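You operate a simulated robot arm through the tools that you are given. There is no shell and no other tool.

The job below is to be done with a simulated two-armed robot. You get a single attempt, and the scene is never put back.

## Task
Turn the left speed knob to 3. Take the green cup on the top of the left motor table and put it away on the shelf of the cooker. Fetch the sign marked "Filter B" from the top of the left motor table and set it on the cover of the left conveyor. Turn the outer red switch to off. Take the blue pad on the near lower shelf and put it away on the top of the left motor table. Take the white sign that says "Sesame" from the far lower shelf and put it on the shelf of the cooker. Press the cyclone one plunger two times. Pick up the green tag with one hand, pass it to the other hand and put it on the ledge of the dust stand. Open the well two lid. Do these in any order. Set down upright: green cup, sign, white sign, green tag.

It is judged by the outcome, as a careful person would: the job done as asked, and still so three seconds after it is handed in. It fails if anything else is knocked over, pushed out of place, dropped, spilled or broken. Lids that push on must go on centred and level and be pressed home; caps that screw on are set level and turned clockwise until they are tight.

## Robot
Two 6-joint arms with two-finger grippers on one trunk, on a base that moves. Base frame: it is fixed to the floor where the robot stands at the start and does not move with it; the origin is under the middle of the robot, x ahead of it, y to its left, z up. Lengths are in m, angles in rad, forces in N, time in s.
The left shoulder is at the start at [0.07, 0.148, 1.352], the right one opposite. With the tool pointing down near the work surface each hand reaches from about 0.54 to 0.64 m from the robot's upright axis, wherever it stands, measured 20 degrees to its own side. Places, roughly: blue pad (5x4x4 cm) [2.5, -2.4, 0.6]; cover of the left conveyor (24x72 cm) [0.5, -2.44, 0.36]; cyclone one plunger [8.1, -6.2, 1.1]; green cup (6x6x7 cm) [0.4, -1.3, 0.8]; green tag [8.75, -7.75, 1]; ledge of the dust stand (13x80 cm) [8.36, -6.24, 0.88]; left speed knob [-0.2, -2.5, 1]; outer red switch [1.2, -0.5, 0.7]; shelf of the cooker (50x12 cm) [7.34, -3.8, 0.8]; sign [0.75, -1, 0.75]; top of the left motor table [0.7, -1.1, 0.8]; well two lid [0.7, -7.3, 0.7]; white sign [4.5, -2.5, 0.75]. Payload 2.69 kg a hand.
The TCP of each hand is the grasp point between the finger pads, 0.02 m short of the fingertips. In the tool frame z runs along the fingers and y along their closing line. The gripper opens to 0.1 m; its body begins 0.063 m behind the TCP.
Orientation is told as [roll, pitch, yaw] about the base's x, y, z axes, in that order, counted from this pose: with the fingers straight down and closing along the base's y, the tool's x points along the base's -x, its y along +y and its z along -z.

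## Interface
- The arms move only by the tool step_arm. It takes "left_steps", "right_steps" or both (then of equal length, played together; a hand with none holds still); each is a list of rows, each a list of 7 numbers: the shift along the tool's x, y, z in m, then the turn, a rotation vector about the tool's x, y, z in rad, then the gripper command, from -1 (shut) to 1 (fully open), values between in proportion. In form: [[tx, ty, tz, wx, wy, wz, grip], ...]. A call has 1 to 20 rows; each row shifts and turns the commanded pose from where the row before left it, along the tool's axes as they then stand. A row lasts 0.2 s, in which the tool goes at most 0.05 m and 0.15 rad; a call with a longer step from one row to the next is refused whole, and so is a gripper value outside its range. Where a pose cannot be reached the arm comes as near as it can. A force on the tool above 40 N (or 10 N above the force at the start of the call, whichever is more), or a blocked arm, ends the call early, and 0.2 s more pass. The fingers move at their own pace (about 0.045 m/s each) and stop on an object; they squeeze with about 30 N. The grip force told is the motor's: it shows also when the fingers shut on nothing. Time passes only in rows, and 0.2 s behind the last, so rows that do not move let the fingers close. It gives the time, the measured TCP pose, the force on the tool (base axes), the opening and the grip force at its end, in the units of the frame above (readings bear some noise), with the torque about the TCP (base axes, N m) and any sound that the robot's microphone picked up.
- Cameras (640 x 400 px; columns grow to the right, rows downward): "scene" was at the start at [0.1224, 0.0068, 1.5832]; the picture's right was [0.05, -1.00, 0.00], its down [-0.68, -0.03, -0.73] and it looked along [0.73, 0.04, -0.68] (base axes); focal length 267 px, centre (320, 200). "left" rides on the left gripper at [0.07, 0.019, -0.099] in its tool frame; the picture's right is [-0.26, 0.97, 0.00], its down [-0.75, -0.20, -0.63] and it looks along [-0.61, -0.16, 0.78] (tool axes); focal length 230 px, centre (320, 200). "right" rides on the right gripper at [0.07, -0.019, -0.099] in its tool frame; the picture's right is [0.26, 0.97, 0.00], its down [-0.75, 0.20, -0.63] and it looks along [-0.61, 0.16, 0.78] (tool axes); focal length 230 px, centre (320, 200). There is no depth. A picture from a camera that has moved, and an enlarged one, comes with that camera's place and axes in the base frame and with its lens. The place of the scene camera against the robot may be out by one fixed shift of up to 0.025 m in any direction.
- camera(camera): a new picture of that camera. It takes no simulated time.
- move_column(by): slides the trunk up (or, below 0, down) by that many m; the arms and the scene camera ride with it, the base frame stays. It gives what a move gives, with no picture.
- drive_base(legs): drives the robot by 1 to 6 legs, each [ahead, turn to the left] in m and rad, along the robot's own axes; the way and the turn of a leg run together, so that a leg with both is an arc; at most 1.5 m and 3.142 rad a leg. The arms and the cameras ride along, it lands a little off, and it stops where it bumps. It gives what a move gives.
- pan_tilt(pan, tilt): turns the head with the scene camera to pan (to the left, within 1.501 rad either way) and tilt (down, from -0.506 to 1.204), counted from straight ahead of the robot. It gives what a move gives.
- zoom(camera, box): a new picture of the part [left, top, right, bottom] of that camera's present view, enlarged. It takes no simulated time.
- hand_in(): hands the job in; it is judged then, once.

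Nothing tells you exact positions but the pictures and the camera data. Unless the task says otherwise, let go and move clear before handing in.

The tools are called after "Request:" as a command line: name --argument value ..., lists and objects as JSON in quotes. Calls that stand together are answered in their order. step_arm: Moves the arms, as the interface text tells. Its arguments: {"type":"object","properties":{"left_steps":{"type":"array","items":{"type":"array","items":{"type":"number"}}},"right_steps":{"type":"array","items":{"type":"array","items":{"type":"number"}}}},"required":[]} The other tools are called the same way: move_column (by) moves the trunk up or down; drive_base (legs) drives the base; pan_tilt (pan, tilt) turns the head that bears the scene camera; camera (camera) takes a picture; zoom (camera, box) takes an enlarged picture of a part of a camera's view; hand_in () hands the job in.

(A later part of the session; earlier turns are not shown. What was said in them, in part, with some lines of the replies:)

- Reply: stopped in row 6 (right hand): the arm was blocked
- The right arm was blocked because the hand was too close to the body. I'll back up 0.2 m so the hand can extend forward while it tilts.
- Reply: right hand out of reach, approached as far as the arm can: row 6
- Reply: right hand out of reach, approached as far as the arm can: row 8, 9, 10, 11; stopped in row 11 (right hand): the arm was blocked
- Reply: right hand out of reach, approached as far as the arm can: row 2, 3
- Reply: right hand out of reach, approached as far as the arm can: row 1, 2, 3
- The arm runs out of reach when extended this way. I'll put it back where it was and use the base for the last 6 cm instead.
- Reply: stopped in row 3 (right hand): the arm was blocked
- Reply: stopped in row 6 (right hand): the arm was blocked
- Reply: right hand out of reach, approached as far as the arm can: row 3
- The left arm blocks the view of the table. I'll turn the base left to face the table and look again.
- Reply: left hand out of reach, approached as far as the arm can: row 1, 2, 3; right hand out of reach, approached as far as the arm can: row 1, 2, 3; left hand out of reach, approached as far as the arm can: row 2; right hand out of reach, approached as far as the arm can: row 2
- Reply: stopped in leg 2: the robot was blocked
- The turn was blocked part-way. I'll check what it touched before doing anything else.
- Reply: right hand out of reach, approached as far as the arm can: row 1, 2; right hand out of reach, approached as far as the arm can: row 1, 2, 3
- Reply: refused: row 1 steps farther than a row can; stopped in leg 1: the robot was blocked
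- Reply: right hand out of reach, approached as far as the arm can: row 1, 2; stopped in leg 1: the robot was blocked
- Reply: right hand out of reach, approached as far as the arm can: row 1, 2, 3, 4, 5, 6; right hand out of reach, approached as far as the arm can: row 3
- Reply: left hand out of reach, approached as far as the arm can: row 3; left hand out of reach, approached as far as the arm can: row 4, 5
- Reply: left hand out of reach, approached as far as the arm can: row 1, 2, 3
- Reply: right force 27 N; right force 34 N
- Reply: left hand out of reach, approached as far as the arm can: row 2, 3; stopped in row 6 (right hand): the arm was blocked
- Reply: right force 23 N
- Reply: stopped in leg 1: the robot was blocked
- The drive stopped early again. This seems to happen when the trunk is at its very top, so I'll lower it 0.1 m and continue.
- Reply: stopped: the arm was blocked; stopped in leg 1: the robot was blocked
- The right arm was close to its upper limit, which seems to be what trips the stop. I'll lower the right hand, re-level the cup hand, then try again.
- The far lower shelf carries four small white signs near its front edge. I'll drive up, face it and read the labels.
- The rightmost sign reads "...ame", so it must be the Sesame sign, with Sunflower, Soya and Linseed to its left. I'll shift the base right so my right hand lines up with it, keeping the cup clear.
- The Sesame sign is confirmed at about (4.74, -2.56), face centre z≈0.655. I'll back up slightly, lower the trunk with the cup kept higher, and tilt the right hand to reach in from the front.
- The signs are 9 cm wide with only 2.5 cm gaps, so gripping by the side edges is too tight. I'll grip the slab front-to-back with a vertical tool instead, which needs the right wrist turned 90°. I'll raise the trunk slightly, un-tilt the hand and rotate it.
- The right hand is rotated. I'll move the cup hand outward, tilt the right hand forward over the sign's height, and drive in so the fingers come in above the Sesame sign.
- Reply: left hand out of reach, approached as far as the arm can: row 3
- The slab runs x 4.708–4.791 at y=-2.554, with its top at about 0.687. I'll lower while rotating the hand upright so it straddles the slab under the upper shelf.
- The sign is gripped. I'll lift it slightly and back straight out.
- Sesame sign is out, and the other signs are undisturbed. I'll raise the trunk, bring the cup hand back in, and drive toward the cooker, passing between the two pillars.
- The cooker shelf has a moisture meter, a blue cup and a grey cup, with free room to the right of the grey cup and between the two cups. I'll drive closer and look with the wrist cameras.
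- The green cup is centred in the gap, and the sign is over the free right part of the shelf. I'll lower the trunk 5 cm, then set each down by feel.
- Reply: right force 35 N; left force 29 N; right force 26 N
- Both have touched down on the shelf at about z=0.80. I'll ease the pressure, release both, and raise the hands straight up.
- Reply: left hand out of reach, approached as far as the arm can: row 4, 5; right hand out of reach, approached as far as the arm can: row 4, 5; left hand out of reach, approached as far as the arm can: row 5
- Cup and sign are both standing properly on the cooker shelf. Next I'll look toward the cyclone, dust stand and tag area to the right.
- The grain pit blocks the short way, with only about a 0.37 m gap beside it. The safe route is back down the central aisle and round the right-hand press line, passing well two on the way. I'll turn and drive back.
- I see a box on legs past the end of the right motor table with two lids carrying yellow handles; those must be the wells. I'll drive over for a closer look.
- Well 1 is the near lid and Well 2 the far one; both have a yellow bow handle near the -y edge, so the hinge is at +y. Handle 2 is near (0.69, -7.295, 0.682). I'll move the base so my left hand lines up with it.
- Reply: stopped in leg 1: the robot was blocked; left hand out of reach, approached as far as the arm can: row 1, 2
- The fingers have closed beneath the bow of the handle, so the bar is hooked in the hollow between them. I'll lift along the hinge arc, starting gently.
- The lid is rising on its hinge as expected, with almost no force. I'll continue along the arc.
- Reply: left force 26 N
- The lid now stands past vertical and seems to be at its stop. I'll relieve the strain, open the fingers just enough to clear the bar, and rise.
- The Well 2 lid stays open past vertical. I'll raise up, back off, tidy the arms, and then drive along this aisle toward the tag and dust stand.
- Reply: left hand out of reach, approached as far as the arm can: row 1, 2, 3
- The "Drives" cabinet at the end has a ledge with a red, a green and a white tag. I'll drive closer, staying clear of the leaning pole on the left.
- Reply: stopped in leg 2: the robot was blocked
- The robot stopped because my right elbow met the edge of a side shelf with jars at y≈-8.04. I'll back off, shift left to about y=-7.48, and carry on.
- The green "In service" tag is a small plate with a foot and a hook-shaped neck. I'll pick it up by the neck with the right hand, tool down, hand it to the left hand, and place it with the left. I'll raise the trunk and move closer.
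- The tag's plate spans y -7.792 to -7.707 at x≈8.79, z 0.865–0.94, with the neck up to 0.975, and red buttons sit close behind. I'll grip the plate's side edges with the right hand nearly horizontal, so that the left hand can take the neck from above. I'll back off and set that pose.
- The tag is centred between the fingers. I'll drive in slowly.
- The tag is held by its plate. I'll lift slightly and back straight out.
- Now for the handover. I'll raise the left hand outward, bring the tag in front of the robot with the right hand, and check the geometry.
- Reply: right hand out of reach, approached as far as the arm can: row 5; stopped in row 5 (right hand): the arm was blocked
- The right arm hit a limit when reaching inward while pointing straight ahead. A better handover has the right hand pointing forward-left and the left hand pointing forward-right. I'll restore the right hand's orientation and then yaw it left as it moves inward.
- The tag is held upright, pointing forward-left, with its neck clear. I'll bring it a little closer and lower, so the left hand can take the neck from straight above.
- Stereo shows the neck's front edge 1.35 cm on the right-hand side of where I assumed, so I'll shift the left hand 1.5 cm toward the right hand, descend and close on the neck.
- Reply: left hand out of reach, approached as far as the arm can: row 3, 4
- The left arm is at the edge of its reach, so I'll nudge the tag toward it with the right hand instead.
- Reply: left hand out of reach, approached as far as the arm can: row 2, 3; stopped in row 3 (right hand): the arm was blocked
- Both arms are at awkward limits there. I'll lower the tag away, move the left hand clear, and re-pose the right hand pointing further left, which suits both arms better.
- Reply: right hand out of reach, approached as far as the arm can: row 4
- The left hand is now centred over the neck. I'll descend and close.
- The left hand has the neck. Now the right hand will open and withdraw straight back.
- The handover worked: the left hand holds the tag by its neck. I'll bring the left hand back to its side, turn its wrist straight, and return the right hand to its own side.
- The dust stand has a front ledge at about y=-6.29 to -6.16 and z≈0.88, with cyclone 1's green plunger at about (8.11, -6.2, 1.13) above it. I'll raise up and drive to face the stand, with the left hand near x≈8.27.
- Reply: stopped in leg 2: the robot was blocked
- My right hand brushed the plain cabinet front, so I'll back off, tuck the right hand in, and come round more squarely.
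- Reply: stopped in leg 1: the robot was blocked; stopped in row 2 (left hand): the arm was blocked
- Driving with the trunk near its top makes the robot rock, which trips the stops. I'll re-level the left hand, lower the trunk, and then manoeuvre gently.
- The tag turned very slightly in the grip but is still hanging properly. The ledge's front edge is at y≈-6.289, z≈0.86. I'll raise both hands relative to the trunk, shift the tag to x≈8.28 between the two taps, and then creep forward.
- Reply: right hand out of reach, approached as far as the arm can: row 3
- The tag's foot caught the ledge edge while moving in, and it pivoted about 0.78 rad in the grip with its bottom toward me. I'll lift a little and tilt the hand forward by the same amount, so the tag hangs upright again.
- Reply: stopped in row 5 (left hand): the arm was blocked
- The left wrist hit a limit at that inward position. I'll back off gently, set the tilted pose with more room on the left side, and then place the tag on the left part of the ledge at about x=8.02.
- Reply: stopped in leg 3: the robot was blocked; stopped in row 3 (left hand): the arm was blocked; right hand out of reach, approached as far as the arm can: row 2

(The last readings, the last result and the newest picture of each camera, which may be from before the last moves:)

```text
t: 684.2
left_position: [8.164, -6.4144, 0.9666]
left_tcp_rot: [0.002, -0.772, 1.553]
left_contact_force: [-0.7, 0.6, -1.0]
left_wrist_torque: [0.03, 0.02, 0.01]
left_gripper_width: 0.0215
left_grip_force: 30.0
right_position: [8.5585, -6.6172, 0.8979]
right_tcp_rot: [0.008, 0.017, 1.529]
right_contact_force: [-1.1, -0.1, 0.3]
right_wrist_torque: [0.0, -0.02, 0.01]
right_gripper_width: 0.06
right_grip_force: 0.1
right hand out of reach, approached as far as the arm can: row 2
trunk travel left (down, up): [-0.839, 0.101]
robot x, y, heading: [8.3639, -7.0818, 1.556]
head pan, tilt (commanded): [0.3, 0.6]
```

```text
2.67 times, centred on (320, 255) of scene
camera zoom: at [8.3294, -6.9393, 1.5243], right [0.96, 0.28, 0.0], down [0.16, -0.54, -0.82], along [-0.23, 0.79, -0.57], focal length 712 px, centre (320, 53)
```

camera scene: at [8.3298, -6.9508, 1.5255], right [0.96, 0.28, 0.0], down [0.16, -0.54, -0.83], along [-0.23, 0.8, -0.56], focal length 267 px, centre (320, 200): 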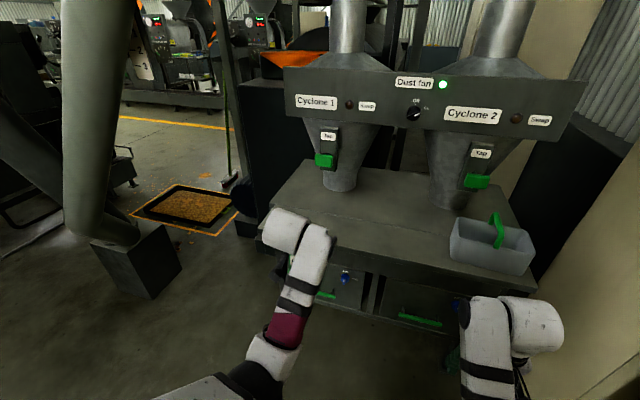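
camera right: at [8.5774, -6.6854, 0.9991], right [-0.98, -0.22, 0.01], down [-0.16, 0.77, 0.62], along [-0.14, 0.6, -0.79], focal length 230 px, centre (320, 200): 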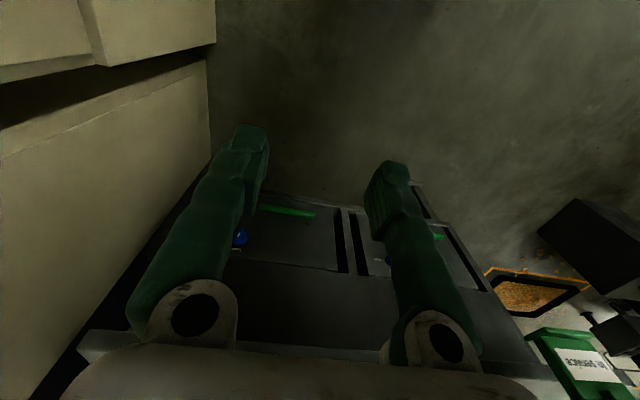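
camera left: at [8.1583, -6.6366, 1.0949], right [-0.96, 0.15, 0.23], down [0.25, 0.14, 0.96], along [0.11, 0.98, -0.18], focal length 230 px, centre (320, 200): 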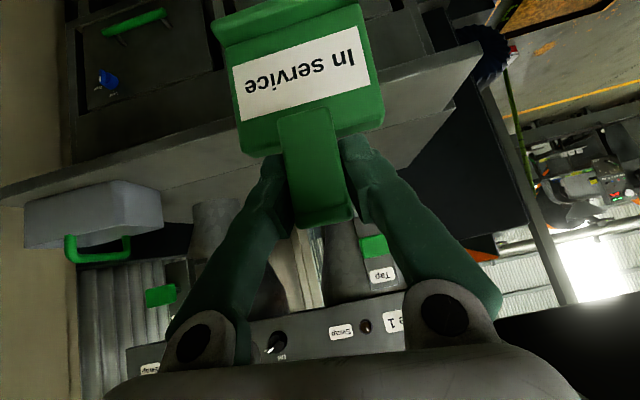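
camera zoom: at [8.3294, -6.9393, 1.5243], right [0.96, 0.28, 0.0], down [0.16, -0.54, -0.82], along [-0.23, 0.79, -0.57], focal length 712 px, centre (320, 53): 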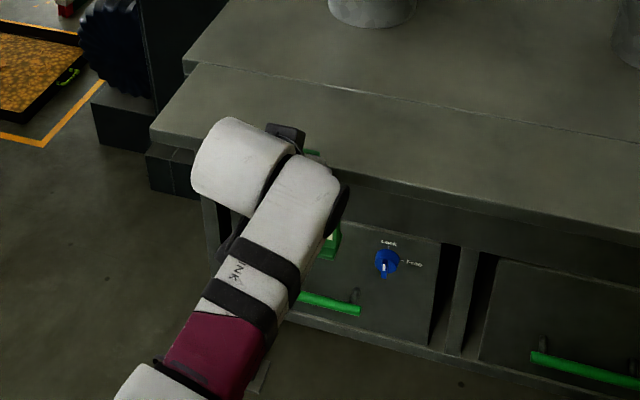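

The left hand is now tilted 0.77 rad, and by my measurement the tag is upright at about 0.70. I'll shift the base 0.15 m to the left with a turn, a short drive and a turn back.

Request:
step_arm --left_steps '[[0, 0, 0, 0, 0.03, 0, -1], [0, 0, 0, 0, 0.03, 0, -1]]'

Request:
drive_base --legs '[[0, 1.25], [0.15, 0], [0, -1.25]]'

Request:
camera --camera "left"

Request:
camera --camera "scene"

```text
t: 684.8
left_position: [8.1637, -6.4169, 0.9671]
left_tcp_rot: [0.003, -0.711, 1.554]
left_contact_force: [0.0, 0.8, -0.6]
left_wrist_torque: [-0.01, -0.01, 0.05]
left_gripper_width: 0.0219
left_grip_force: 30.4
right_position: [8.5608, -6.6177, 0.8993]
right_tcp_rot: [0.009, 0.016, 1.531]
right_contact_force: [-0.2, -0.7, 0.4]
right_wrist_torque: [0.01, -0.02, 0.01]
right_gripper_width: 0.0601
right_grip_force: 0.1
trunk travel left (down, up): [-0.839, 0.101]
robot x, y, heading: [8.3638, -7.0789, 1.562]
head pan, tilt (commanded): [0.3, 0.6]
```

```text
t: 692.3
left_position: [8.0391, -6.357, 0.9668]
left_tcp_rot: [0.004, -0.713, 1.529]
left_contact_force: [0.3, -0.4, -0.4]
left_wrist_torque: [0.02, 0.01, 0.02]
left_gripper_width: 0.0216
left_grip_force: 29.7
right_position: [8.4307, -6.568, 0.9]
right_tcp_rot: [0.008, 0.015, 1.505]
right_contact_force: [-0.9, 0.3, -0.4]
right_wrist_torque: [0.02, 0.05, 0.02]
right_gripper_width: 0.0599
right_grip_force: 0.0
trunk travel left (down, up): [-0.839, 0.101]
robot x, y, heading: [8.2268, -7.0256, 1.531]
head pan, tilt (commanded): [0.3, 0.6]
```

```text
taken
camera left: at [8.0159, -6.4724, 0.9955], right [-0.96, 0.23, 0.17], down [0.21, 0.15, 0.97], along [0.2, 0.96, -0.19], focal length 230 px, centre (320, 200)
```

left: 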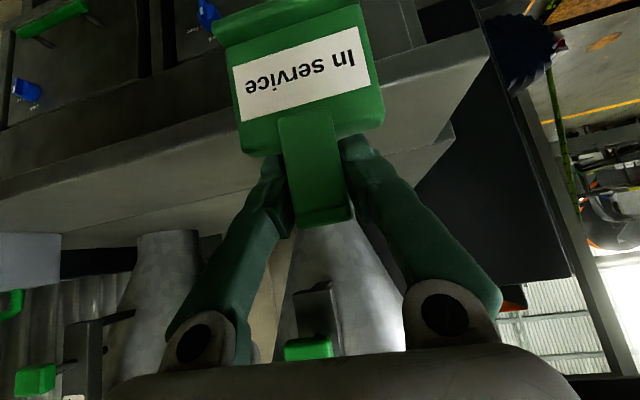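

```text
taken
camera scene: at [8.1921, -6.8862, 1.5245], right [0.97, 0.26, 0.0], down [0.15, -0.55, -0.82], along [-0.21, 0.8, -0.57], focal length 267 px, centre (320, 200)
```

scene: 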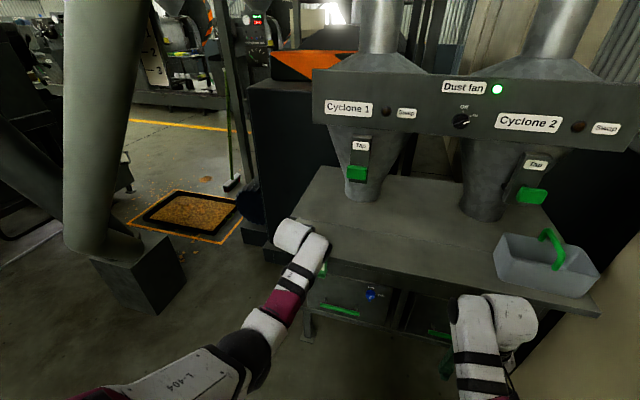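

Request:
move_column --by 0.055

Request:
step_arm --left_steps '[[0, 0.02, 0, 0, 0, 0, -1]]'

Request:
drive_base --legs '[[0.04, 0], [0.04, 0], [0.04, 0]]'

Request:
camera --camera "left"

Request:
camera --camera "scene"

```text
t: 693.3
left_position: [8.0409, -6.3562, 1.0212]
left_tcp_rot: [0.002, -0.712, 1.527]
left_contact_force: [-0.3, -0.3, -0.9]
left_wrist_torque: [-0.01, -0.01, -0.01]
left_gripper_width: 0.0219
left_grip_force: 29.4
right_position: [8.4332, -6.5678, 0.9537]
right_tcp_rot: [0.008, 0.017, 1.506]
right_contact_force: [0.3, 0.0, 0.3]
right_wrist_torque: [0.02, -0.03, 0.01]
right_gripper_width: 0.0601
right_grip_force: 0.1
trunk travel left (down, up): [-0.894, 0.046]
robot x, y, heading: [8.2225, -7.0265, 1.532]
head pan, tilt (commanded): [0.3, 0.6]
```

```text
t: 693.7
left_position: [8.018, -6.3546, 1.0219]
left_tcp_rot: [0.001, -0.713, 1.53]
left_contact_force: [-0.6, 0.0, -1.4]
left_wrist_torque: [0.05, 0.0, -0.03]
left_gripper_width: 0.0216
left_grip_force: 29.9
right_position: [8.4302, -6.5685, 0.9547]
right_tcp_rot: [0.01, 0.017, 1.506]
right_contact_force: [0.5, 0.7, 0.0]
right_wrist_torque: [0.03, -0.02, 0.03]
right_gripper_width: 0.0597
right_grip_force: 0.1
trunk travel left (down, up): [-0.894, 0.046]
robot x, y, heading: [8.2268, -7.0229, 1.536]
head pan, tilt (commanded): [0.3, 0.6]
```

```text
t: 695.5
left_position: [8.0244, -6.2392, 1.0234]
left_tcp_rot: [0.004, -0.717, 1.528]
left_contact_force: [0.6, 0.1, -1.6]
left_wrist_torque: [-0.04, 0.05, 0.0]
left_gripper_width: 0.0213
left_grip_force: 30.3
right_position: [8.4369, -6.4527, 0.9558]
right_tcp_rot: [0.011, 0.012, 1.505]
right_contact_force: [-0.6, -1.5, -0.4]
right_wrist_torque: [0.03, -0.01, -0.03]
right_gripper_width: 0.0598
right_grip_force: 0.1
trunk travel left (down, up): [-0.894, 0.046]
robot x, y, heading: [8.2239, -6.9023, 1.531]
head pan, tilt (commanded): [0.3, 0.6]
```

```text
taken
camera left: at [8.0014, -6.3547, 1.0532], right [-0.96, 0.23, 0.17], down [0.21, 0.14, 0.97], along [0.2, 0.96, -0.19], focal length 230 px, centre (320, 200)
```

left: 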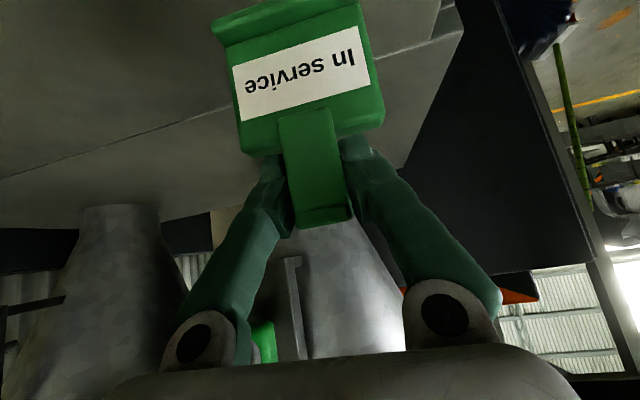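

```text
taken
camera scene: at [8.197, -6.7715, 1.58], right [0.97, 0.26, 0.0], down [0.15, -0.54, -0.83], along [-0.21, 0.8, -0.56], focal length 267 px, centre (320, 200)
```

scene: 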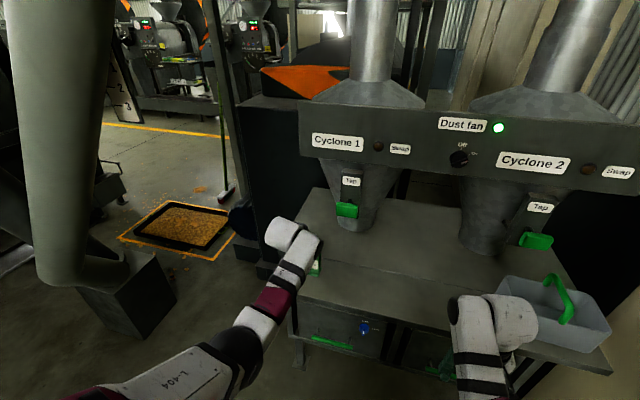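

Request:
move_column --by -0.02

Request:
step_arm --left_steps '[[0.0033, 0, 0.0038, 0, 0, 0, -1], [0.0033, 0, 0.0038, 0, 0, 0, -1], [0, 0, 0, 0, 0, 0, -1]]'

Request:
camera --camera "left"

```text
t: 696.2
left_position: [8.0246, -6.236, 1.0024]
left_tcp_rot: [0.005, -0.712, 1.528]
left_contact_force: [0.6, 0.3, 0.6]
left_wrist_torque: [-0.03, 0.04, -0.04]
left_gripper_width: 0.0216
left_grip_force: 29.8
right_position: [8.4355, -6.4497, 0.9356]
right_tcp_rot: [0.009, 0.013, 1.503]
right_contact_force: [-0.3, 0.2, 0.6]
right_wrist_torque: [0.0, 0.01, -0.02]
right_gripper_width: 0.06
right_grip_force: 0.0
trunk travel left (down, up): [-0.874, 0.066]
robot x, y, heading: [8.2292, -6.9065, 1.527]
head pan, tilt (commanded): [0.3, 0.6]
```

```text
t: 697.0
left_position: [8.0267, -6.2362, 0.9966]
left_tcp_rot: [0.005, -0.722, 1.525]
left_contact_force: [-2.1, 2.2, 13.0]
left_wrist_torque: [0.49, 0.04, 0.02]
left_gripper_width: 0.0217
left_grip_force: 29.5
right_position: [8.4378, -6.452, 0.9351]
right_tcp_rot: [0.009, 0.014, 1.503]
right_contact_force: [-0.8, 0.3, 0.5]
right_wrist_torque: [0.01, 0.01, 0.05]
right_gripper_width: 0.0599
right_grip_force: 0.1
trunk travel left (down, up): [-0.874, 0.066]
robot x, y, heading: [8.2292, -6.9039, 1.53]
head pan, tilt (commanded): [0.3, 0.6]
```

```text
taken
camera left: at [8.0023, -6.3517, 1.0244], right [-0.96, 0.23, 0.17], down [0.21, 0.14, 0.97], along [0.2, 0.96, -0.18], focal length 230 px, centre (320, 200)
```

left: 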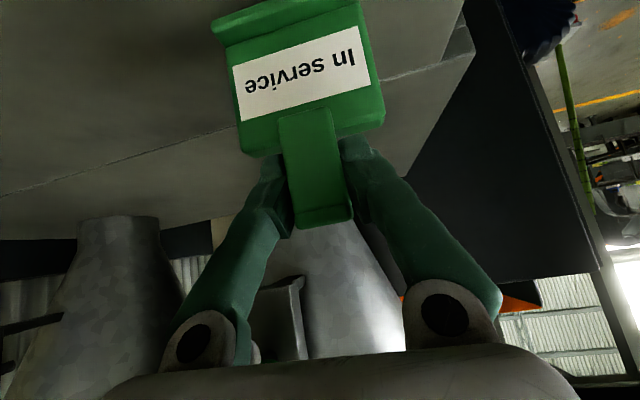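

Request:
step_arm --left_steps '[[-0.0033, 0, -0.0038, 0, 0, 0, -1], [-0.0033, 0, -0.0038, 0, -0.07, 0, -1], [0.0033, 0, 0.0036, 0, 0, 0, -1], [0.0033, 0, 0.0036, 0, 0, 0, -1], [0, 0, 0, 0, 0, 0, -1]]'

Request:
step_arm --left_steps '[[0.0014, 0, 0.0014, 0, 0, 0, -1], [0, 0, 0, 0, 0, 0, -1]]'

```text
t: 698.2
left_position: [8.0259, -6.2349, 0.994]
left_tcp_rot: [0.007, -0.789, 1.525]
left_contact_force: [-1.5, 0.7, 7.7]
left_wrist_torque: [0.28, -0.02, 0.03]
left_gripper_width: 0.0217
left_grip_force: 30.2
right_position: [8.4365, -6.4508, 0.9353]
right_tcp_rot: [0.01, 0.014, 1.505]
right_contact_force: [-0.2, -0.3, 0.8]
right_wrist_torque: [-0.02, 0.03, -0.02]
right_gripper_width: 0.06
right_grip_force: 0.1
trunk travel left (down, up): [-0.874, 0.066]
robot x, y, heading: [8.2311, -6.9068, 1.532]
head pan, tilt (commanded): [0.3, 0.6]
```

```text
t: 698.8
left_position: [8.0256, -6.2357, 0.9956]
left_tcp_rot: [0.006, -0.791, 1.522]
left_contact_force: [-1.8, 3.7, 14.2]
left_wrist_torque: [0.76, 0.0, 0.06]
left_gripper_width: 0.0213
left_grip_force: 30.2
right_position: [8.4371, -6.4523, 0.9356]
right_tcp_rot: [0.012, 0.011, 1.504]
right_contact_force: [-0.5, 0.2, -1.1]
right_wrist_torque: [0.0, 0.0, -0.03]
right_gripper_width: 0.0601
right_grip_force: 0.0
trunk travel left (down, up): [-0.874, 0.066]
robot x, y, heading: [8.2259, -6.903, 1.529]
head pan, tilt (commanded): [0.3, 0.6]
```

Before releasing, I want to see whether the tag stands truly upright. I'll turn the right hand's camera toward it.

Request:
step_arm --right_steps '[[0, 0, 0, 0, 0, -0.14, 0.2], [0, 0, 0, 0, 0, -0.14, 0.2], [0, 0, 0, 0, 0, -0.14, 0.2], [0, 0, 0, 0, 0, -0.14, 0.2], [0, 0, 0, 0, 0, -0.14, 0.2], [0, 0, 0, 0, 0, -0.14, 0.2], [0, 0, 0, 0, 0, -0.14, 0.2], [0, 0, 0, 0, -0.14, 0, 0.2], [0, 0, 0, 0, -0.14, 0, 0.2], [0, 0, 0, 0, -0.14, 0, 0.2]]'

Request:
camera --camera "right"

```text
t: 701.0
left_position: [8.026, -6.2374, 0.9954]
left_tcp_rot: [0.004, -0.789, 1.527]
left_contact_force: [-2.4, 1.8, 17.6]
left_wrist_torque: [0.47, -0.06, 0.07]
left_gripper_width: 0.0214
left_grip_force: 30.6
right_position: [8.4372, -6.4512, 0.9352]
right_tcp_rot: [0.019, -0.424, 2.478]
right_contact_force: [-0.6, -0.4, 0.6]
right_wrist_torque: [0.01, 0.01, 0.01]
right_gripper_width: 0.06
right_grip_force: 0.0
trunk travel left (down, up): [-0.874, 0.066]
robot x, y, heading: [8.2289, -6.9038, 1.534]
head pan, tilt (commanded): [0.3, 0.6]
```

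```text
taken
camera right: at [8.5322, -6.5, 0.9973], right [-0.4, -0.91, -0.09], down [-0.45, 0.11, 0.89], along [-0.8, 0.4, -0.45], focal length 230 px, centre (320, 200)
```

right: 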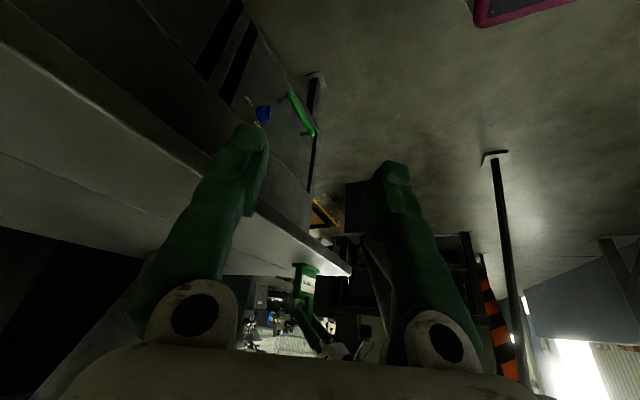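

Request:
zoom --camera "right" --box '[250, 230, 400, 370]'

```text
2.86 times, centred on (325, 300) of right
camera zoom: at [8.5322, -6.5, 0.9973], right [-0.4, -0.91, -0.09], down [-0.45, 0.11, 0.89], along [-0.8, 0.4, -0.45], focal length 657 px, centre (306, -86)
```

zoom: 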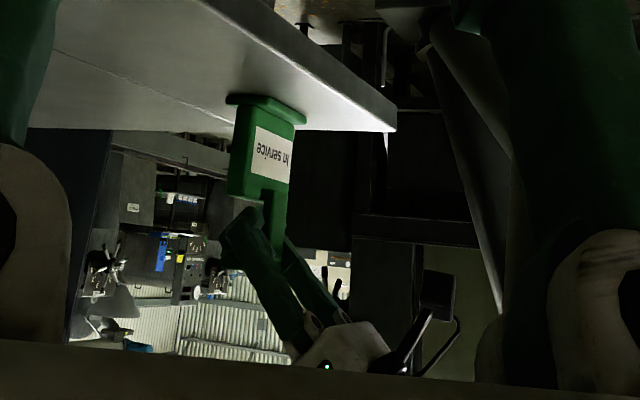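

The side view shows the tag standing on the ledge, upright to within about 2°. I'll make a tiny tilt correction, settle it, and open slowly.

Request:
step_arm --left_steps '[[-0.0022, 0, -0.0021, 0, -0.04, 0, -1], [0.0012, 0, 0.001, 0, 0, 0, -1], [0, 0, 0, 0, 0, 0, -0.75], [0, 0, 0, 0, 0, 0, -0.55], [0, 0, 0, 0, 0, 0, -0.35], [0, 0, 0, 0, 0, 0, -0.2], [0, 0, 0, 0, 0, 0, -0.2]]'

Request:
zoom --camera "right" --box '[250, 230, 400, 370]'

Request:
camera --camera "left"

```text
t: 702.6
left_position: [8.0261, -6.2339, 0.9908]
left_tcp_rot: [0.004, -0.82, 1.527]
left_contact_force: [-0.6, -1.0, 1.1]
left_wrist_torque: [-0.02, -0.01, 0.02]
left_gripper_width: 0.04
left_grip_force: 0.2
right_position: [8.4371, -6.4504, 0.9338]
right_tcp_rot: [0.018, -0.419, 2.477]
right_contact_force: [-0.2, -1.0, 0.0]
right_wrist_torque: [0.01, 0.01, -0.01]
right_gripper_width: 0.0598
right_grip_force: 0.2
trunk travel left (down, up): [-0.874, 0.066]
robot x, y, heading: [8.2277, -6.903, 1.533]
head pan, tilt (commanded): [0.3, 0.6]
```

```text
2.86 times, centred on (325, 300) of right
camera zoom: at [8.5314, -6.4968, 0.9961], right [-0.41, -0.91, -0.09], down [-0.45, 0.12, 0.88], along [-0.79, 0.4, -0.46], focal length 657 px, centre (306, -86)
```

zoom: 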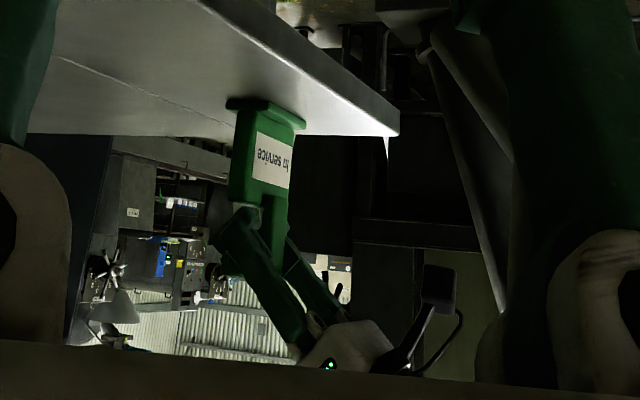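

```text
taken
camera left: at [8.0018, -6.3521, 1.0077], right [-0.96, 0.22, 0.19], down [0.2, 0.04, 0.98], along [0.2, 0.98, -0.08], focal length 230 px, centre (320, 200)
```

left: 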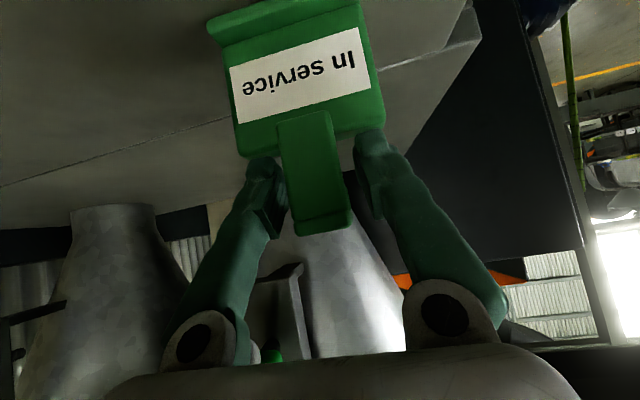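

Request:
step_arm --left_steps '[[0, 0, -0.01, 0, 0, 0, 0.0], [0, 0, -0.02, 0, 0, 0, 0.0], [0, 0, -0.03, 0, 0, 0, 0.0], [0, 0, -0.03, 0, 0, 0, 0.0]]'

Request:
zoom --camera "right" --box '[250, 230, 400, 370]'

Request:
camera --camera "left"

```text
t: 703.6
left_position: [8.0226, -6.302, 1.0535]
left_tcp_rot: [0.003, -0.823, 1.523]
left_contact_force: [0.7, -0.2, 0.3]
left_wrist_torque: [0.01, 0.01, 0.02]
left_gripper_width: 0.05
left_grip_force: 0.0
right_position: [8.4372, -6.4498, 0.9346]
right_tcp_rot: [0.019, -0.42, 2.477]
right_contact_force: [0.4, 0.7, -0.6]
right_wrist_torque: [0.03, 0.02, 0.02]
right_gripper_width: 0.06
right_grip_force: 0.0
trunk travel left (down, up): [-0.874, 0.066]
robot x, y, heading: [8.2263, -6.903, 1.527]
head pan, tilt (commanded): [0.3, 0.6]
```

```text
2.86 times, centred on (325, 300) of right
camera zoom: at [8.5315, -6.4981, 0.9966], right [-0.4, -0.91, -0.09], down [-0.45, 0.12, 0.88], along [-0.79, 0.4, -0.46], focal length 657 px, centre (306, -86)
```

zoom: 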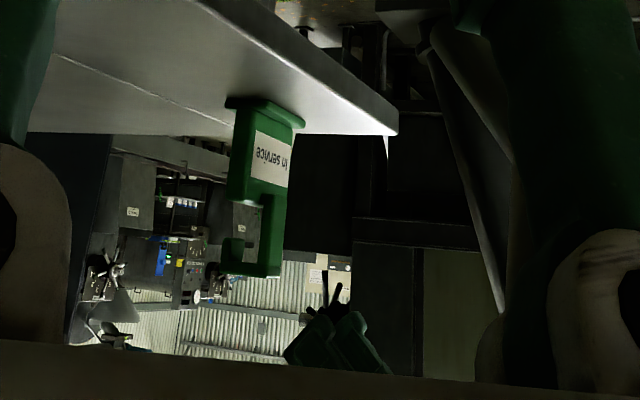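

```text
taken
camera left: at [7.9984, -6.4206, 1.0702], right [-0.96, 0.21, 0.19], down [0.2, 0.04, 0.98], along [0.2, 0.98, -0.08], focal length 230 px, centre (320, 200)
```

left: 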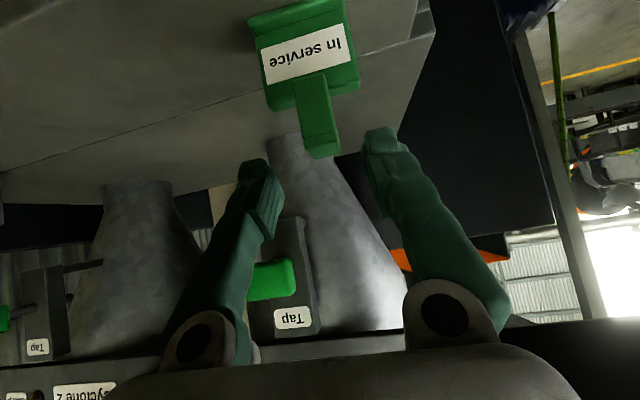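

The tag stands upright on the ledge. Now for the cyclone 1 plunger; I'll look at it closely.

Request:
zoom --camera "left" --box '[180, 200, 420, 360]'

Request:
zoom --camera "left" --box '[0, 230, 140, 370]'

Request:
camera --camera "scene"

Request:
zoom --camera "scene" --box '[290, 110, 420, 260]'

```text
2.50 times, centred on (300, 280) of left
camera zoom: at [7.9984, -6.4206, 1.0702], right [-0.96, 0.21, 0.19], down [0.2, 0.04, 0.98], along [0.2, 0.98, -0.08], focal length 575 px, centre (370, 0)
```

zoom: 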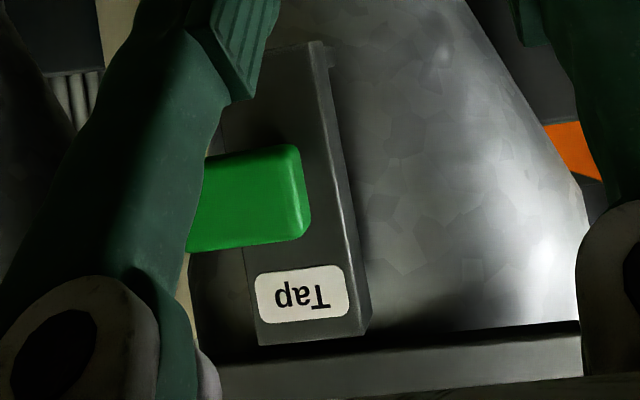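

```text
2.86 times, centred on (70, 300) of left
camera zoom: at [7.9984, -6.4206, 1.0702], right [-0.96, 0.21, 0.19], down [0.2, 0.04, 0.98], along [0.2, 0.98, -0.08], focal length 657 px, centre (1034, -86)
```

zoom: 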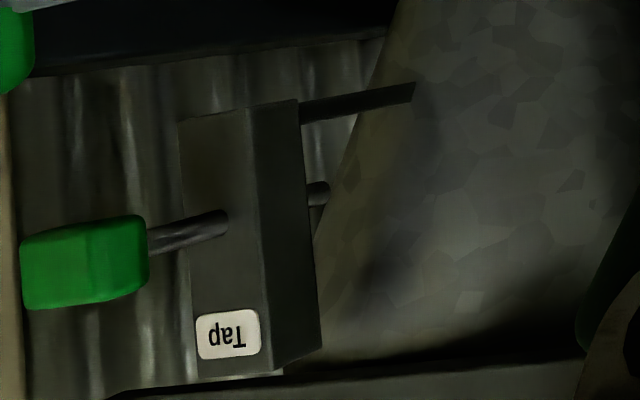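

```text
taken
camera scene: at [8.1976, -6.7675, 1.5597], right [0.97, 0.26, 0.0], down [0.15, -0.55, -0.83], along [-0.21, 0.8, -0.56], focal length 267 px, centre (320, 200)
```

scene: 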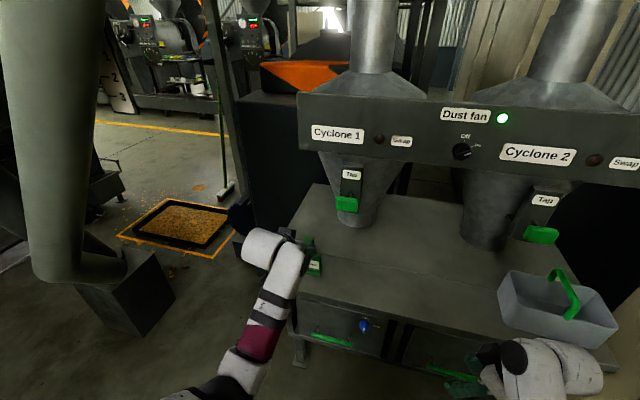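

```text
2.67 times, centred on (355, 185) of scene
camera zoom: at [8.1976, -6.7675, 1.5597], right [0.97, 0.26, 0.0], down [0.15, -0.55, -0.83], along [-0.21, 0.8, -0.56], focal length 712 px, centre (227, 240)
```

zoom: 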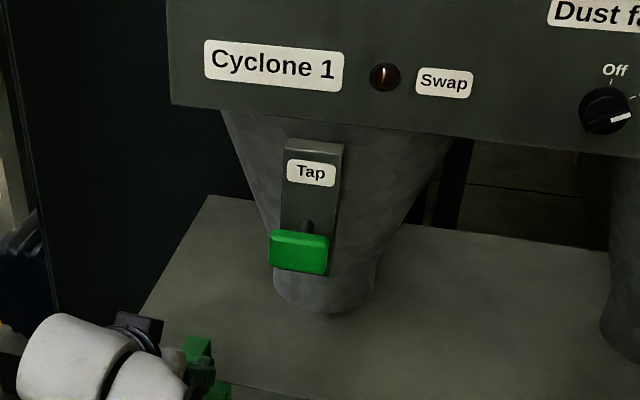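

It is a push plunger: a green block on a rod through a plate, at about (8.118, -6.18, 1.126), pressed toward +y. I'll back off a little, then point the closed left hand straight forward at that height.

Request:
drive_base --legs '[[-0.04, 0], [-0.05, 0]]'

Request:
step_arm --left_steps '[[-0.0192, -0.012, -0.0014, 0, -0.136, 0, -1], [-0.0192, -0.019, 0.0012, 0, -0.136, 0, -1], [-0.0188, -0.022, 0.0038, 0, -0.136, 0, -1], [-0.0181, -0.022, 0.0063, 0, -0.136, 0, -1], [-0.0171, -0.021, 0.0087, 0, -0.136, 0, -1]]'

Request:
camera --camera "left"

Request:
camera --camera "scene"

```text
t: 705.0
left_position: [8.0196, -6.3811, 1.0474]
left_tcp_rot: [0.003, -0.813, 1.525]
left_contact_force: [0.3, 0.7, 0.2]
left_wrist_torque: [0.01, 0.01, 0.02]
left_gripper_width: 0.05
left_grip_force: 0.0
right_position: [8.4352, -6.5305, 0.9296]
right_tcp_rot: [0.028, -0.414, 2.471]
right_contact_force: [-0.1, 0.9, -0.6]
right_wrist_torque: [-0.04, 0.01, 0.01]
right_gripper_width: 0.0599
right_grip_force: 0.0
trunk travel left (down, up): [-0.874, 0.066]
robot x, y, heading: [8.2278, -6.9944, 1.532]
head pan, tilt (commanded): [0.3, 0.6]
```

```text
t: 706.2
left_position: [8.1169, -6.3325, 1.1242]
left_tcp_rot: [0.116, -1.502, 1.415]
left_contact_force: [1.2, 0.4, -0.5]
left_wrist_torque: [0.02, 0.02, 0.01]
left_gripper_width: 0.0003
left_grip_force: 29.7
right_position: [8.435, -6.5373, 0.9335]
right_tcp_rot: [0.021, -0.42, 2.475]
right_contact_force: [0.7, -0.1, 0.1]
right_wrist_torque: [-0.01, -0.02, -0.03]
right_gripper_width: 0.06
right_grip_force: 0.0
trunk travel left (down, up): [-0.874, 0.066]
robot x, y, heading: [8.2221, -6.9919, 1.532]
head pan, tilt (commanded): [0.3, 0.6]
```

```text
taken
camera left: at [8.0935, -6.4345, 1.0626], right [-0.96, 0.06, 0.27], down [0.18, -0.59, 0.79], along [0.2, 0.81, 0.55], focal length 230 px, centre (320, 200)
```

left: 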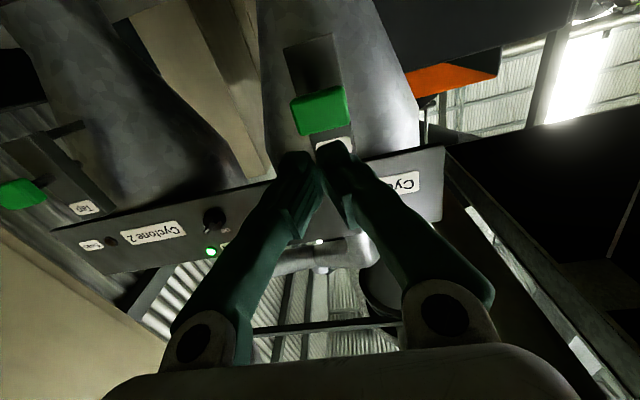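

```text
taken
camera scene: at [8.1947, -6.853, 1.5594], right [0.97, 0.26, 0.0], down [0.14, -0.55, -0.82], along [-0.21, 0.8, -0.57], focal length 267 px, centre (320, 200)
```

scene: 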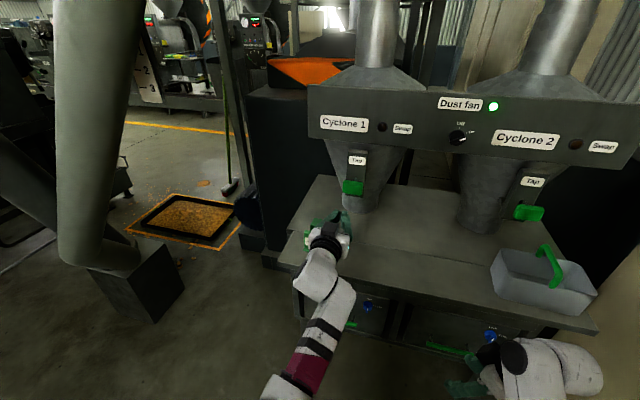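

The closed fingertips are lined up with the plunger. I'll drive 9 cm closer and then press with the arm.

Request:
drive_base --legs '[[0.045, 0], [0.045, 0]]'

Request:
camera --camera "left"

```text
t: 707.6
left_position: [8.1184, -6.2467, 1.1353]
left_tcp_rot: [0.315, -1.521, 1.215]
left_contact_force: [0.3, -0.5, -1.3]
left_wrist_torque: [0.08, 0.0, 0.03]
left_gripper_width: 0.0
left_grip_force: 29.5
right_position: [8.4365, -6.4539, 0.934]
right_tcp_rot: [0.018, -0.422, 2.475]
right_contact_force: [0.0, 0.2, -1.4]
right_wrist_torque: [-0.01, 0.01, -0.01]
right_gripper_width: 0.0602
right_grip_force: 0.0
trunk travel left (down, up): [-0.874, 0.066]
robot x, y, heading: [8.2287, -6.908, 1.533]
head pan, tilt (commanded): [0.3, 0.6]
```

```text
taken
camera left: at [8.0945, -6.3468, 1.0706], right [-0.96, 0.05, 0.27], down [0.19, -0.6, 0.78], along [0.2, 0.8, 0.57], focal length 230 px, centre (320, 200)
```

left: 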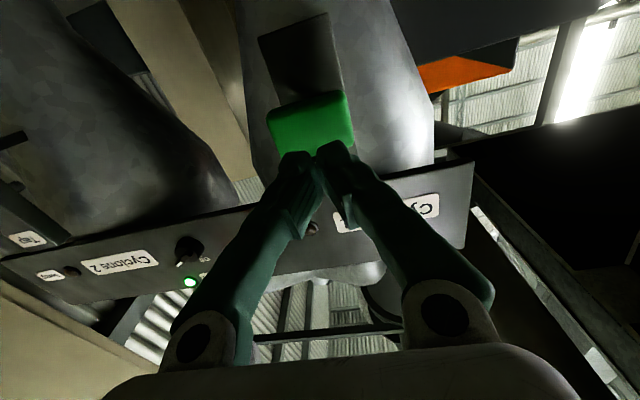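

Request:
step_arm --left_steps '[[0.016, 0, 0, 0, 0, 0, -1], [0, 0, 0.01, 0, 0, 0, -1], [0, 0, 0.01, 0, 0, 0, -1]]'

Request:
camera --camera "left"

```text
t: 708.4
left_position: [8.1187, -6.2295, 1.1184]
left_tcp_rot: [0.308, -1.522, 1.224]
left_contact_force: [1.5, -0.3, 0.4]
left_wrist_torque: [-0.03, 0.02, 0.0]
left_gripper_width: 0.0
left_grip_force: 29.5
right_position: [8.4367, -6.4555, 0.9361]
right_tcp_rot: [0.015, -0.423, 2.476]
right_contact_force: [-0.2, -0.7, 0.5]
right_wrist_torque: [0.02, 0.01, -0.04]
right_gripper_width: 0.06
right_grip_force: 0.1
trunk travel left (down, up): [-0.874, 0.066]
robot x, y, heading: [8.2256, -6.9055, 1.525]
head pan, tilt (commanded): [0.3, 0.6]
```

```text
taken
camera left: at [8.095, -6.3297, 1.0548], right [-0.96, 0.05, 0.27], down [0.19, -0.6, 0.78], along [0.2, 0.8, 0.57], focal length 230 px, centre (320, 200)
```

left: 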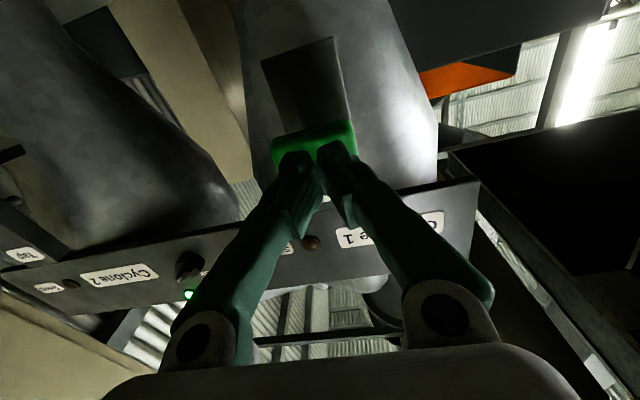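

The fingertips are right in front of the plunger. I'll press in small steps and watch the force.

Request:
step_arm --left_steps '[[0, 0, 0.01, 0, 0, 0, -1], [0, 0, 0.01, 0, 0, 0, -1]]'

Request:
step_arm --left_steps '[[0, 0, 0.008, 0, 0, 0, -1], [0, 0, 0.008, 0, 0, 0, -1]]'

Request:
camera --camera "left"

```text
t: 709.0
left_position: [8.1194, -6.207, 1.1176]
left_tcp_rot: [0.316, -1.519, 1.215]
left_contact_force: [0.6, -0.6, -0.6]
left_wrist_torque: [0.04, 0.01, 0.0]
left_gripper_width: 0.0
left_grip_force: 29.3
right_position: [8.4369, -6.4555, 0.9356]
right_tcp_rot: [0.016, -0.422, 2.474]
right_contact_force: [0.0, -0.1, 0.4]
right_wrist_torque: [0.03, 0.01, 0.03]
right_gripper_width: 0.06
right_grip_force: 0.0
trunk travel left (down, up): [-0.874, 0.066]
robot x, y, heading: [8.2293, -6.9066, 1.531]
head pan, tilt (commanded): [0.3, 0.6]
```

```text
t: 709.6
left_position: [8.1213, -6.1917, 1.1169]
left_tcp_rot: [0.314, -1.522, 1.218]
left_contact_force: [0.8, -3.0, -0.5]
left_wrist_torque: [0.01, 0.03, 0.01]
left_gripper_width: 0.0
left_grip_force: 29.2
right_position: [8.4368, -6.4548, 0.937]
right_tcp_rot: [0.015, -0.422, 2.476]
right_contact_force: [-0.2, -0.2, 0.0]
right_wrist_torque: [0.0, -0.01, -0.03]
right_gripper_width: 0.0603
right_grip_force: 0.1
trunk travel left (down, up): [-0.874, 0.066]
robot x, y, heading: [8.2275, -6.9047, 1.531]
head pan, tilt (commanded): [0.3, 0.6]
heard: click
```

```text
taken
camera left: at [8.0963, -6.2924, 1.0529], right [-0.96, 0.05, 0.27], down [0.19, -0.6, 0.78], along [0.2, 0.8, 0.57], focal length 230 px, centre (320, 200)
```

left: 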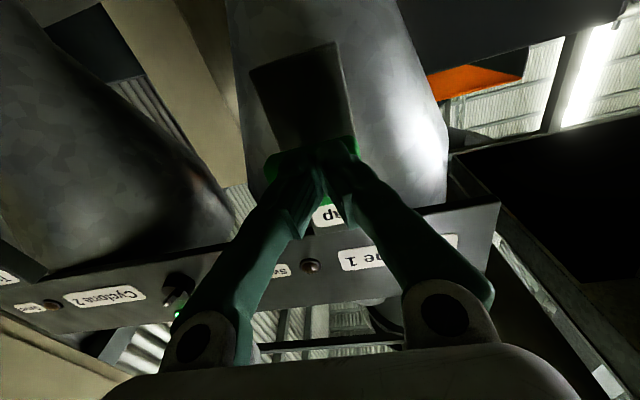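

A click was heard, so the first press registered. I'll retract fully to let the plunger spring back, then press a second time.

Request:
step_arm --left_steps '[[0, 0, -0.015, 0, 0, 0, -1], [0, 0, -0.015, 0, 0, 0, -1], [0, 0, -0.015, 0, 0, 0, -1], [0, 0, 0, 0, 0, 0, -1]]'

Request:
camera --camera "left"

```text
t: 710.6
left_position: [8.1177, -6.2361, 1.1185]
left_tcp_rot: [0.304, -1.519, 1.227]
left_contact_force: [-0.6, 0.2, 0.3]
left_wrist_torque: [-0.02, 0.02, 0.01]
left_gripper_width: 0.0001
left_grip_force: 29.6
right_position: [8.4372, -6.4534, 0.9357]
right_tcp_rot: [0.017, -0.421, 2.476]
right_contact_force: [-0.6, -0.3, -0.2]
right_wrist_torque: [0.03, 0.02, 0.03]
right_gripper_width: 0.06
right_grip_force: 0.1
trunk travel left (down, up): [-0.874, 0.066]
robot x, y, heading: [8.2282, -6.9046, 1.535]
head pan, tilt (commanded): [0.3, 0.6]
```

```text
taken
camera left: at [8.0943, -6.3366, 1.0542], right [-0.96, 0.05, 0.27], down [0.19, -0.6, 0.78], along [0.2, 0.8, 0.57], focal length 230 px, centre (320, 200)
```

left: 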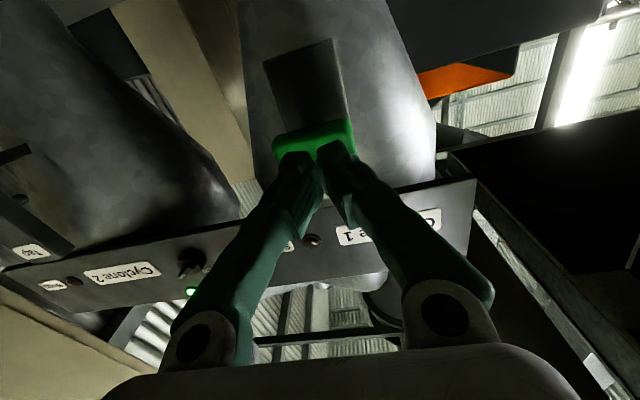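

Request:
step_arm --left_steps '[[0, 0, 0.012, 0, 0, 0, -1], [0, 0, 0.012, 0, 0, 0, -1], [0, 0, 0.011, 0, 0, 0, -1], [0, 0, 0.01, 0, 0, 0, -1]]'

```text
t: 711.6
left_position: [8.1196, -6.1917, 1.1174]
left_tcp_rot: [0.324, -1.52, 1.206]
left_contact_force: [0.0, -3.4, 0.3]
left_wrist_torque: [0.05, 0.03, -0.01]
left_gripper_width: 0.0
left_grip_force: 29.0
right_position: [8.4374, -6.4547, 0.9361]
right_tcp_rot: [0.015, -0.422, 2.477]
right_contact_force: [-0.2, -0.1, -0.2]
right_wrist_torque: [0.02, 0.02, 0.0]
right_gripper_width: 0.06
right_grip_force: 0.0
trunk travel left (down, up): [-0.874, 0.066]
robot x, y, heading: [8.2319, -6.9026, 1.529]
head pan, tilt (commanded): [0.3, 0.6]
```

Request:
step_arm --left_steps '[[0, 0, 0.003, 0, 0, 0, -1], [0, 0, 0, 0, 0, 0, -1]]'

```text
t: 712.2
left_position: [8.1201, -6.1899, 1.1164]
left_tcp_rot: [0.317, -1.521, 1.215]
left_contact_force: [0.1, -4.6, -0.9]
left_wrist_torque: [-0.01, -0.06, 0.02]
left_gripper_width: 0.0002
left_grip_force: 29.5
right_position: [8.437, -6.4546, 0.9376]
right_tcp_rot: [0.015, -0.422, 2.473]
right_contact_force: [0.4, -0.2, -0.6]
right_wrist_torque: [-0.01, -0.02, -0.04]
right_gripper_width: 0.06
right_grip_force: 0.1
trunk travel left (down, up): [-0.874, 0.066]
robot x, y, heading: [8.2292, -6.9067, 1.531]
head pan, tilt (commanded): [0.3, 0.6]
heard: click
```

The second click is confirmed, so that makes exactly two presses. I'll retract and back away from the stand.

Request:
step_arm --left_steps '[[0, 0, -0.02, 0, 0, 0, -1], [0, 0, -0.03, 0, 0, 0, -1], [0, 0, -0.03, 0, 0, 0, -1]]'

Request:
drive_base --legs '[[-0.05, 0], [-0.06, 0]]'

Request:
camera --camera "left"

Request:
zoom --camera "scene" --box '[240, 90, 460, 330]'

```text
t: 713.2
left_position: [8.0975, -6.2572, 1.1382]
left_tcp_rot: [1.469, -1.493, 0.08]
left_contact_force: [-0.6, 0.8, 0.0]
left_wrist_torque: [0.0, 0.03, 0.0]
left_gripper_width: 0.0
left_grip_force: 29.7
right_position: [8.4362, -6.4528, 0.9361]
right_tcp_rot: [0.016, -0.421, 2.474]
right_contact_force: [0.7, 0.2, 0.7]
right_wrist_torque: [0.01, -0.01, -0.02]
right_gripper_width: 0.0602
right_grip_force: 0.0
trunk travel left (down, up): [-0.874, 0.066]
robot x, y, heading: [8.2282, -6.9029, 1.531]
head pan, tilt (commanded): [0.3, 0.6]
stopped in row 3 (left hand): the arm was blocked; the commanded pose is now the measured one
```

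```text
t: 714.7
left_position: [8.092, -6.3556, 1.1291]
left_tcp_rot: [1.294, -1.489, 0.258]
left_contact_force: [1.0, 0.9, -0.6]
left_wrist_torque: [0.03, -0.03, 0.0]
left_gripper_width: 0.0
left_grip_force: 30.1
right_position: [8.4346, -6.5529, 0.9311]
right_tcp_rot: [0.026, -0.415, 2.474]
right_contact_force: [-0.7, 1.1, 0.0]
right_wrist_torque: [-0.07, 0.01, 0.03]
right_gripper_width: 0.0599
right_grip_force: 0.1
trunk travel left (down, up): [-0.874, 0.066]
robot x, y, heading: [8.2245, -7.0094, 1.529]
head pan, tilt (commanded): [0.3, 0.6]
```

```text
taken
camera left: at [8.0661, -6.4546, 1.0637], right [-0.94, 0.03, 0.33], down [0.25, -0.62, 0.75], along [0.22, 0.79, 0.58], focal length 230 px, centre (320, 200)
```

left: 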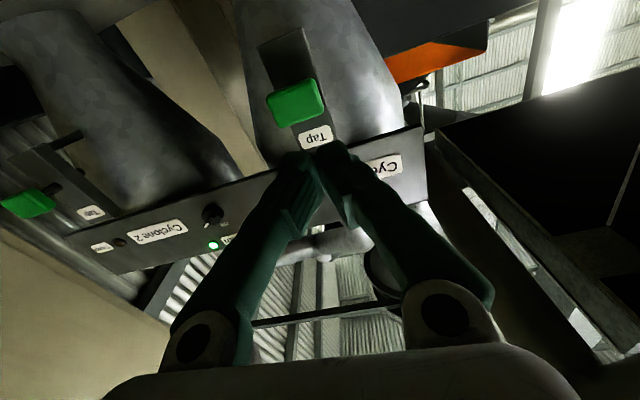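

```text
1.67 times, centred on (350, 210) of scene
camera zoom: at [8.1943, -6.857, 1.5581], right [0.97, 0.26, 0.0], down [0.14, -0.56, -0.82], along [-0.21, 0.79, -0.57], focal length 445 px, centre (270, 183)
```

zoom: 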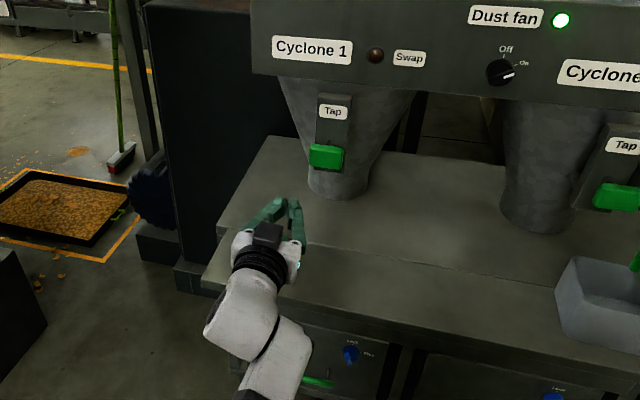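

Request:
drive_base --legs '[[-0.06, 0], [-0.06, 0], [0, 0.5]]'

Request:
pan_tilt --pan -0.4 --tilt 0.55

Request:
camera --camera "scene"

Request:
zoom --camera "scene" --box '[180, 100, 420, 290]'

```text
t: 717.6
left_position: [7.8036, -6.6205, 1.1372]
left_tcp_rot: [1.456, -1.49, 0.576]
left_contact_force: [0.7, -0.5, 0.4]
left_wrist_torque: [0.05, -0.02, -0.02]
left_gripper_width: 0.0
left_grip_force: 29.1
right_position: [8.1949, -6.6369, 0.935]
right_tcp_rot: [0.016, -0.422, 2.959]
right_contact_force: [-0.7, 0.2, 0.0]
right_wrist_torque: [0.0, 0.03, 0.05]
right_gripper_width: 0.0599
right_grip_force: 0.1
trunk travel left (down, up): [-0.874, 0.066]
robot x, y, heading: [8.2184, -7.1306, 2.01]
head pan, tilt (commanded): [0.3, 0.6]
```

```text
t: 718.7
left_position: [7.8047, -6.6223, 1.1398]
left_tcp_rot: [1.476, -1.492, 0.555]
left_contact_force: [0.7, 0.0, -1.0]
left_wrist_torque: [-0.03, -0.02, -0.02]
left_gripper_width: 0.0
left_grip_force: 29.2
right_position: [8.1952, -6.6373, 0.9355]
right_tcp_rot: [0.013, -0.421, 2.959]
right_contact_force: [-0.2, -0.3, -0.3]
right_wrist_torque: [0.01, 0.01, 0.03]
right_gripper_width: 0.0603
right_grip_force: 0.0
trunk travel left (down, up): [-0.874, 0.066]
robot x, y, heading: [8.2218, -7.1318, 2.008]
head pan, tilt (commanded): [-0.4, 0.55]
```

```text
taken
camera scene: at [8.184, -6.9954, 1.5641], right [1.0, 0.04, 0.0], down [0.02, -0.52, -0.85], along [-0.04, 0.85, -0.52], focal length 267 px, centre (320, 200)
```

scene: 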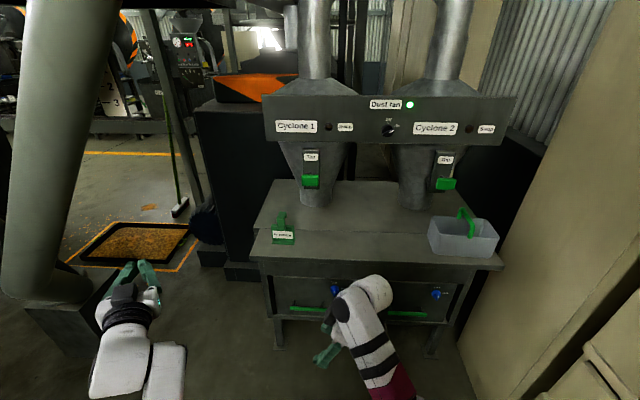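

```text
2.11 times, centred on (300, 195) of scene
camera zoom: at [8.184, -6.9954, 1.5641], right [1.0, 0.04, 0.0], down [0.02, -0.52, -0.85], along [-0.04, 0.85, -0.52], focal length 562 px, centre (362, 210)
```

zoom: 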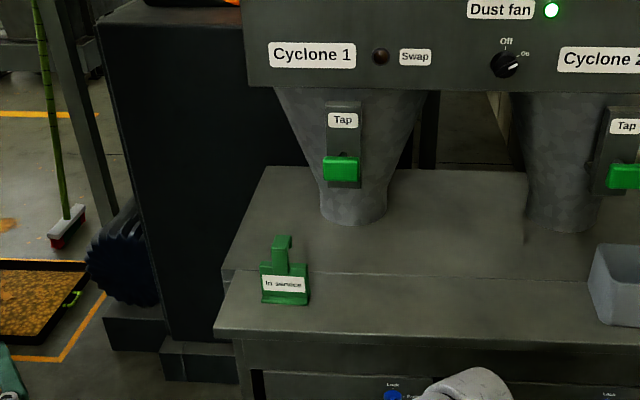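

The tag stands upright on the front ledge strip with nothing else disturbed, and both hands are empty and clear. All nine parts of the job are done, so I'll hand it in.

Request:
hand_in

```text
The job is handed in.
```

I finished all nine parts and handed the job in. I checked each result by camera at the time but did not go back for a final look at the early ones.

| Part | How it ended |
|---|---|
| Outer red switch | Pointer at "Off" |
| Left speed knob | Pointer on 3; it overshot by about 10° at first and I turned it back |
| "Filter B" sign | Upright on the cover of the left conveyor, beside the jug |
| Blue pad | On the right end of the left motor table |
| Green cup | Upright on the cooker shelf, between the blue and grey cups |
| White "Sesame" sign | Upright on the cooker shelf, to the right of the grey cup |
| Well two lid | Open, a few degrees past vertical |
| Green tag | Passed from the right hand to the left, now upright on the front strip of the dust stand |
| Cyclone one plunger | Pressed twice, with a click heard each time |

- **Contacts along the way:**
  - The robot stopped once beside the left console with a hand low over it; the Main switch was unchanged.
  - An elbow touched the edge of a side shelf; the jars were still standing.
  - A hand pressed lightly on the front of the Mains cabinet, away from its controls.
- **Tag:** its foot caught the ledge edge on the first try and it swung in the grip. I backed off, levelled it and set it down again.
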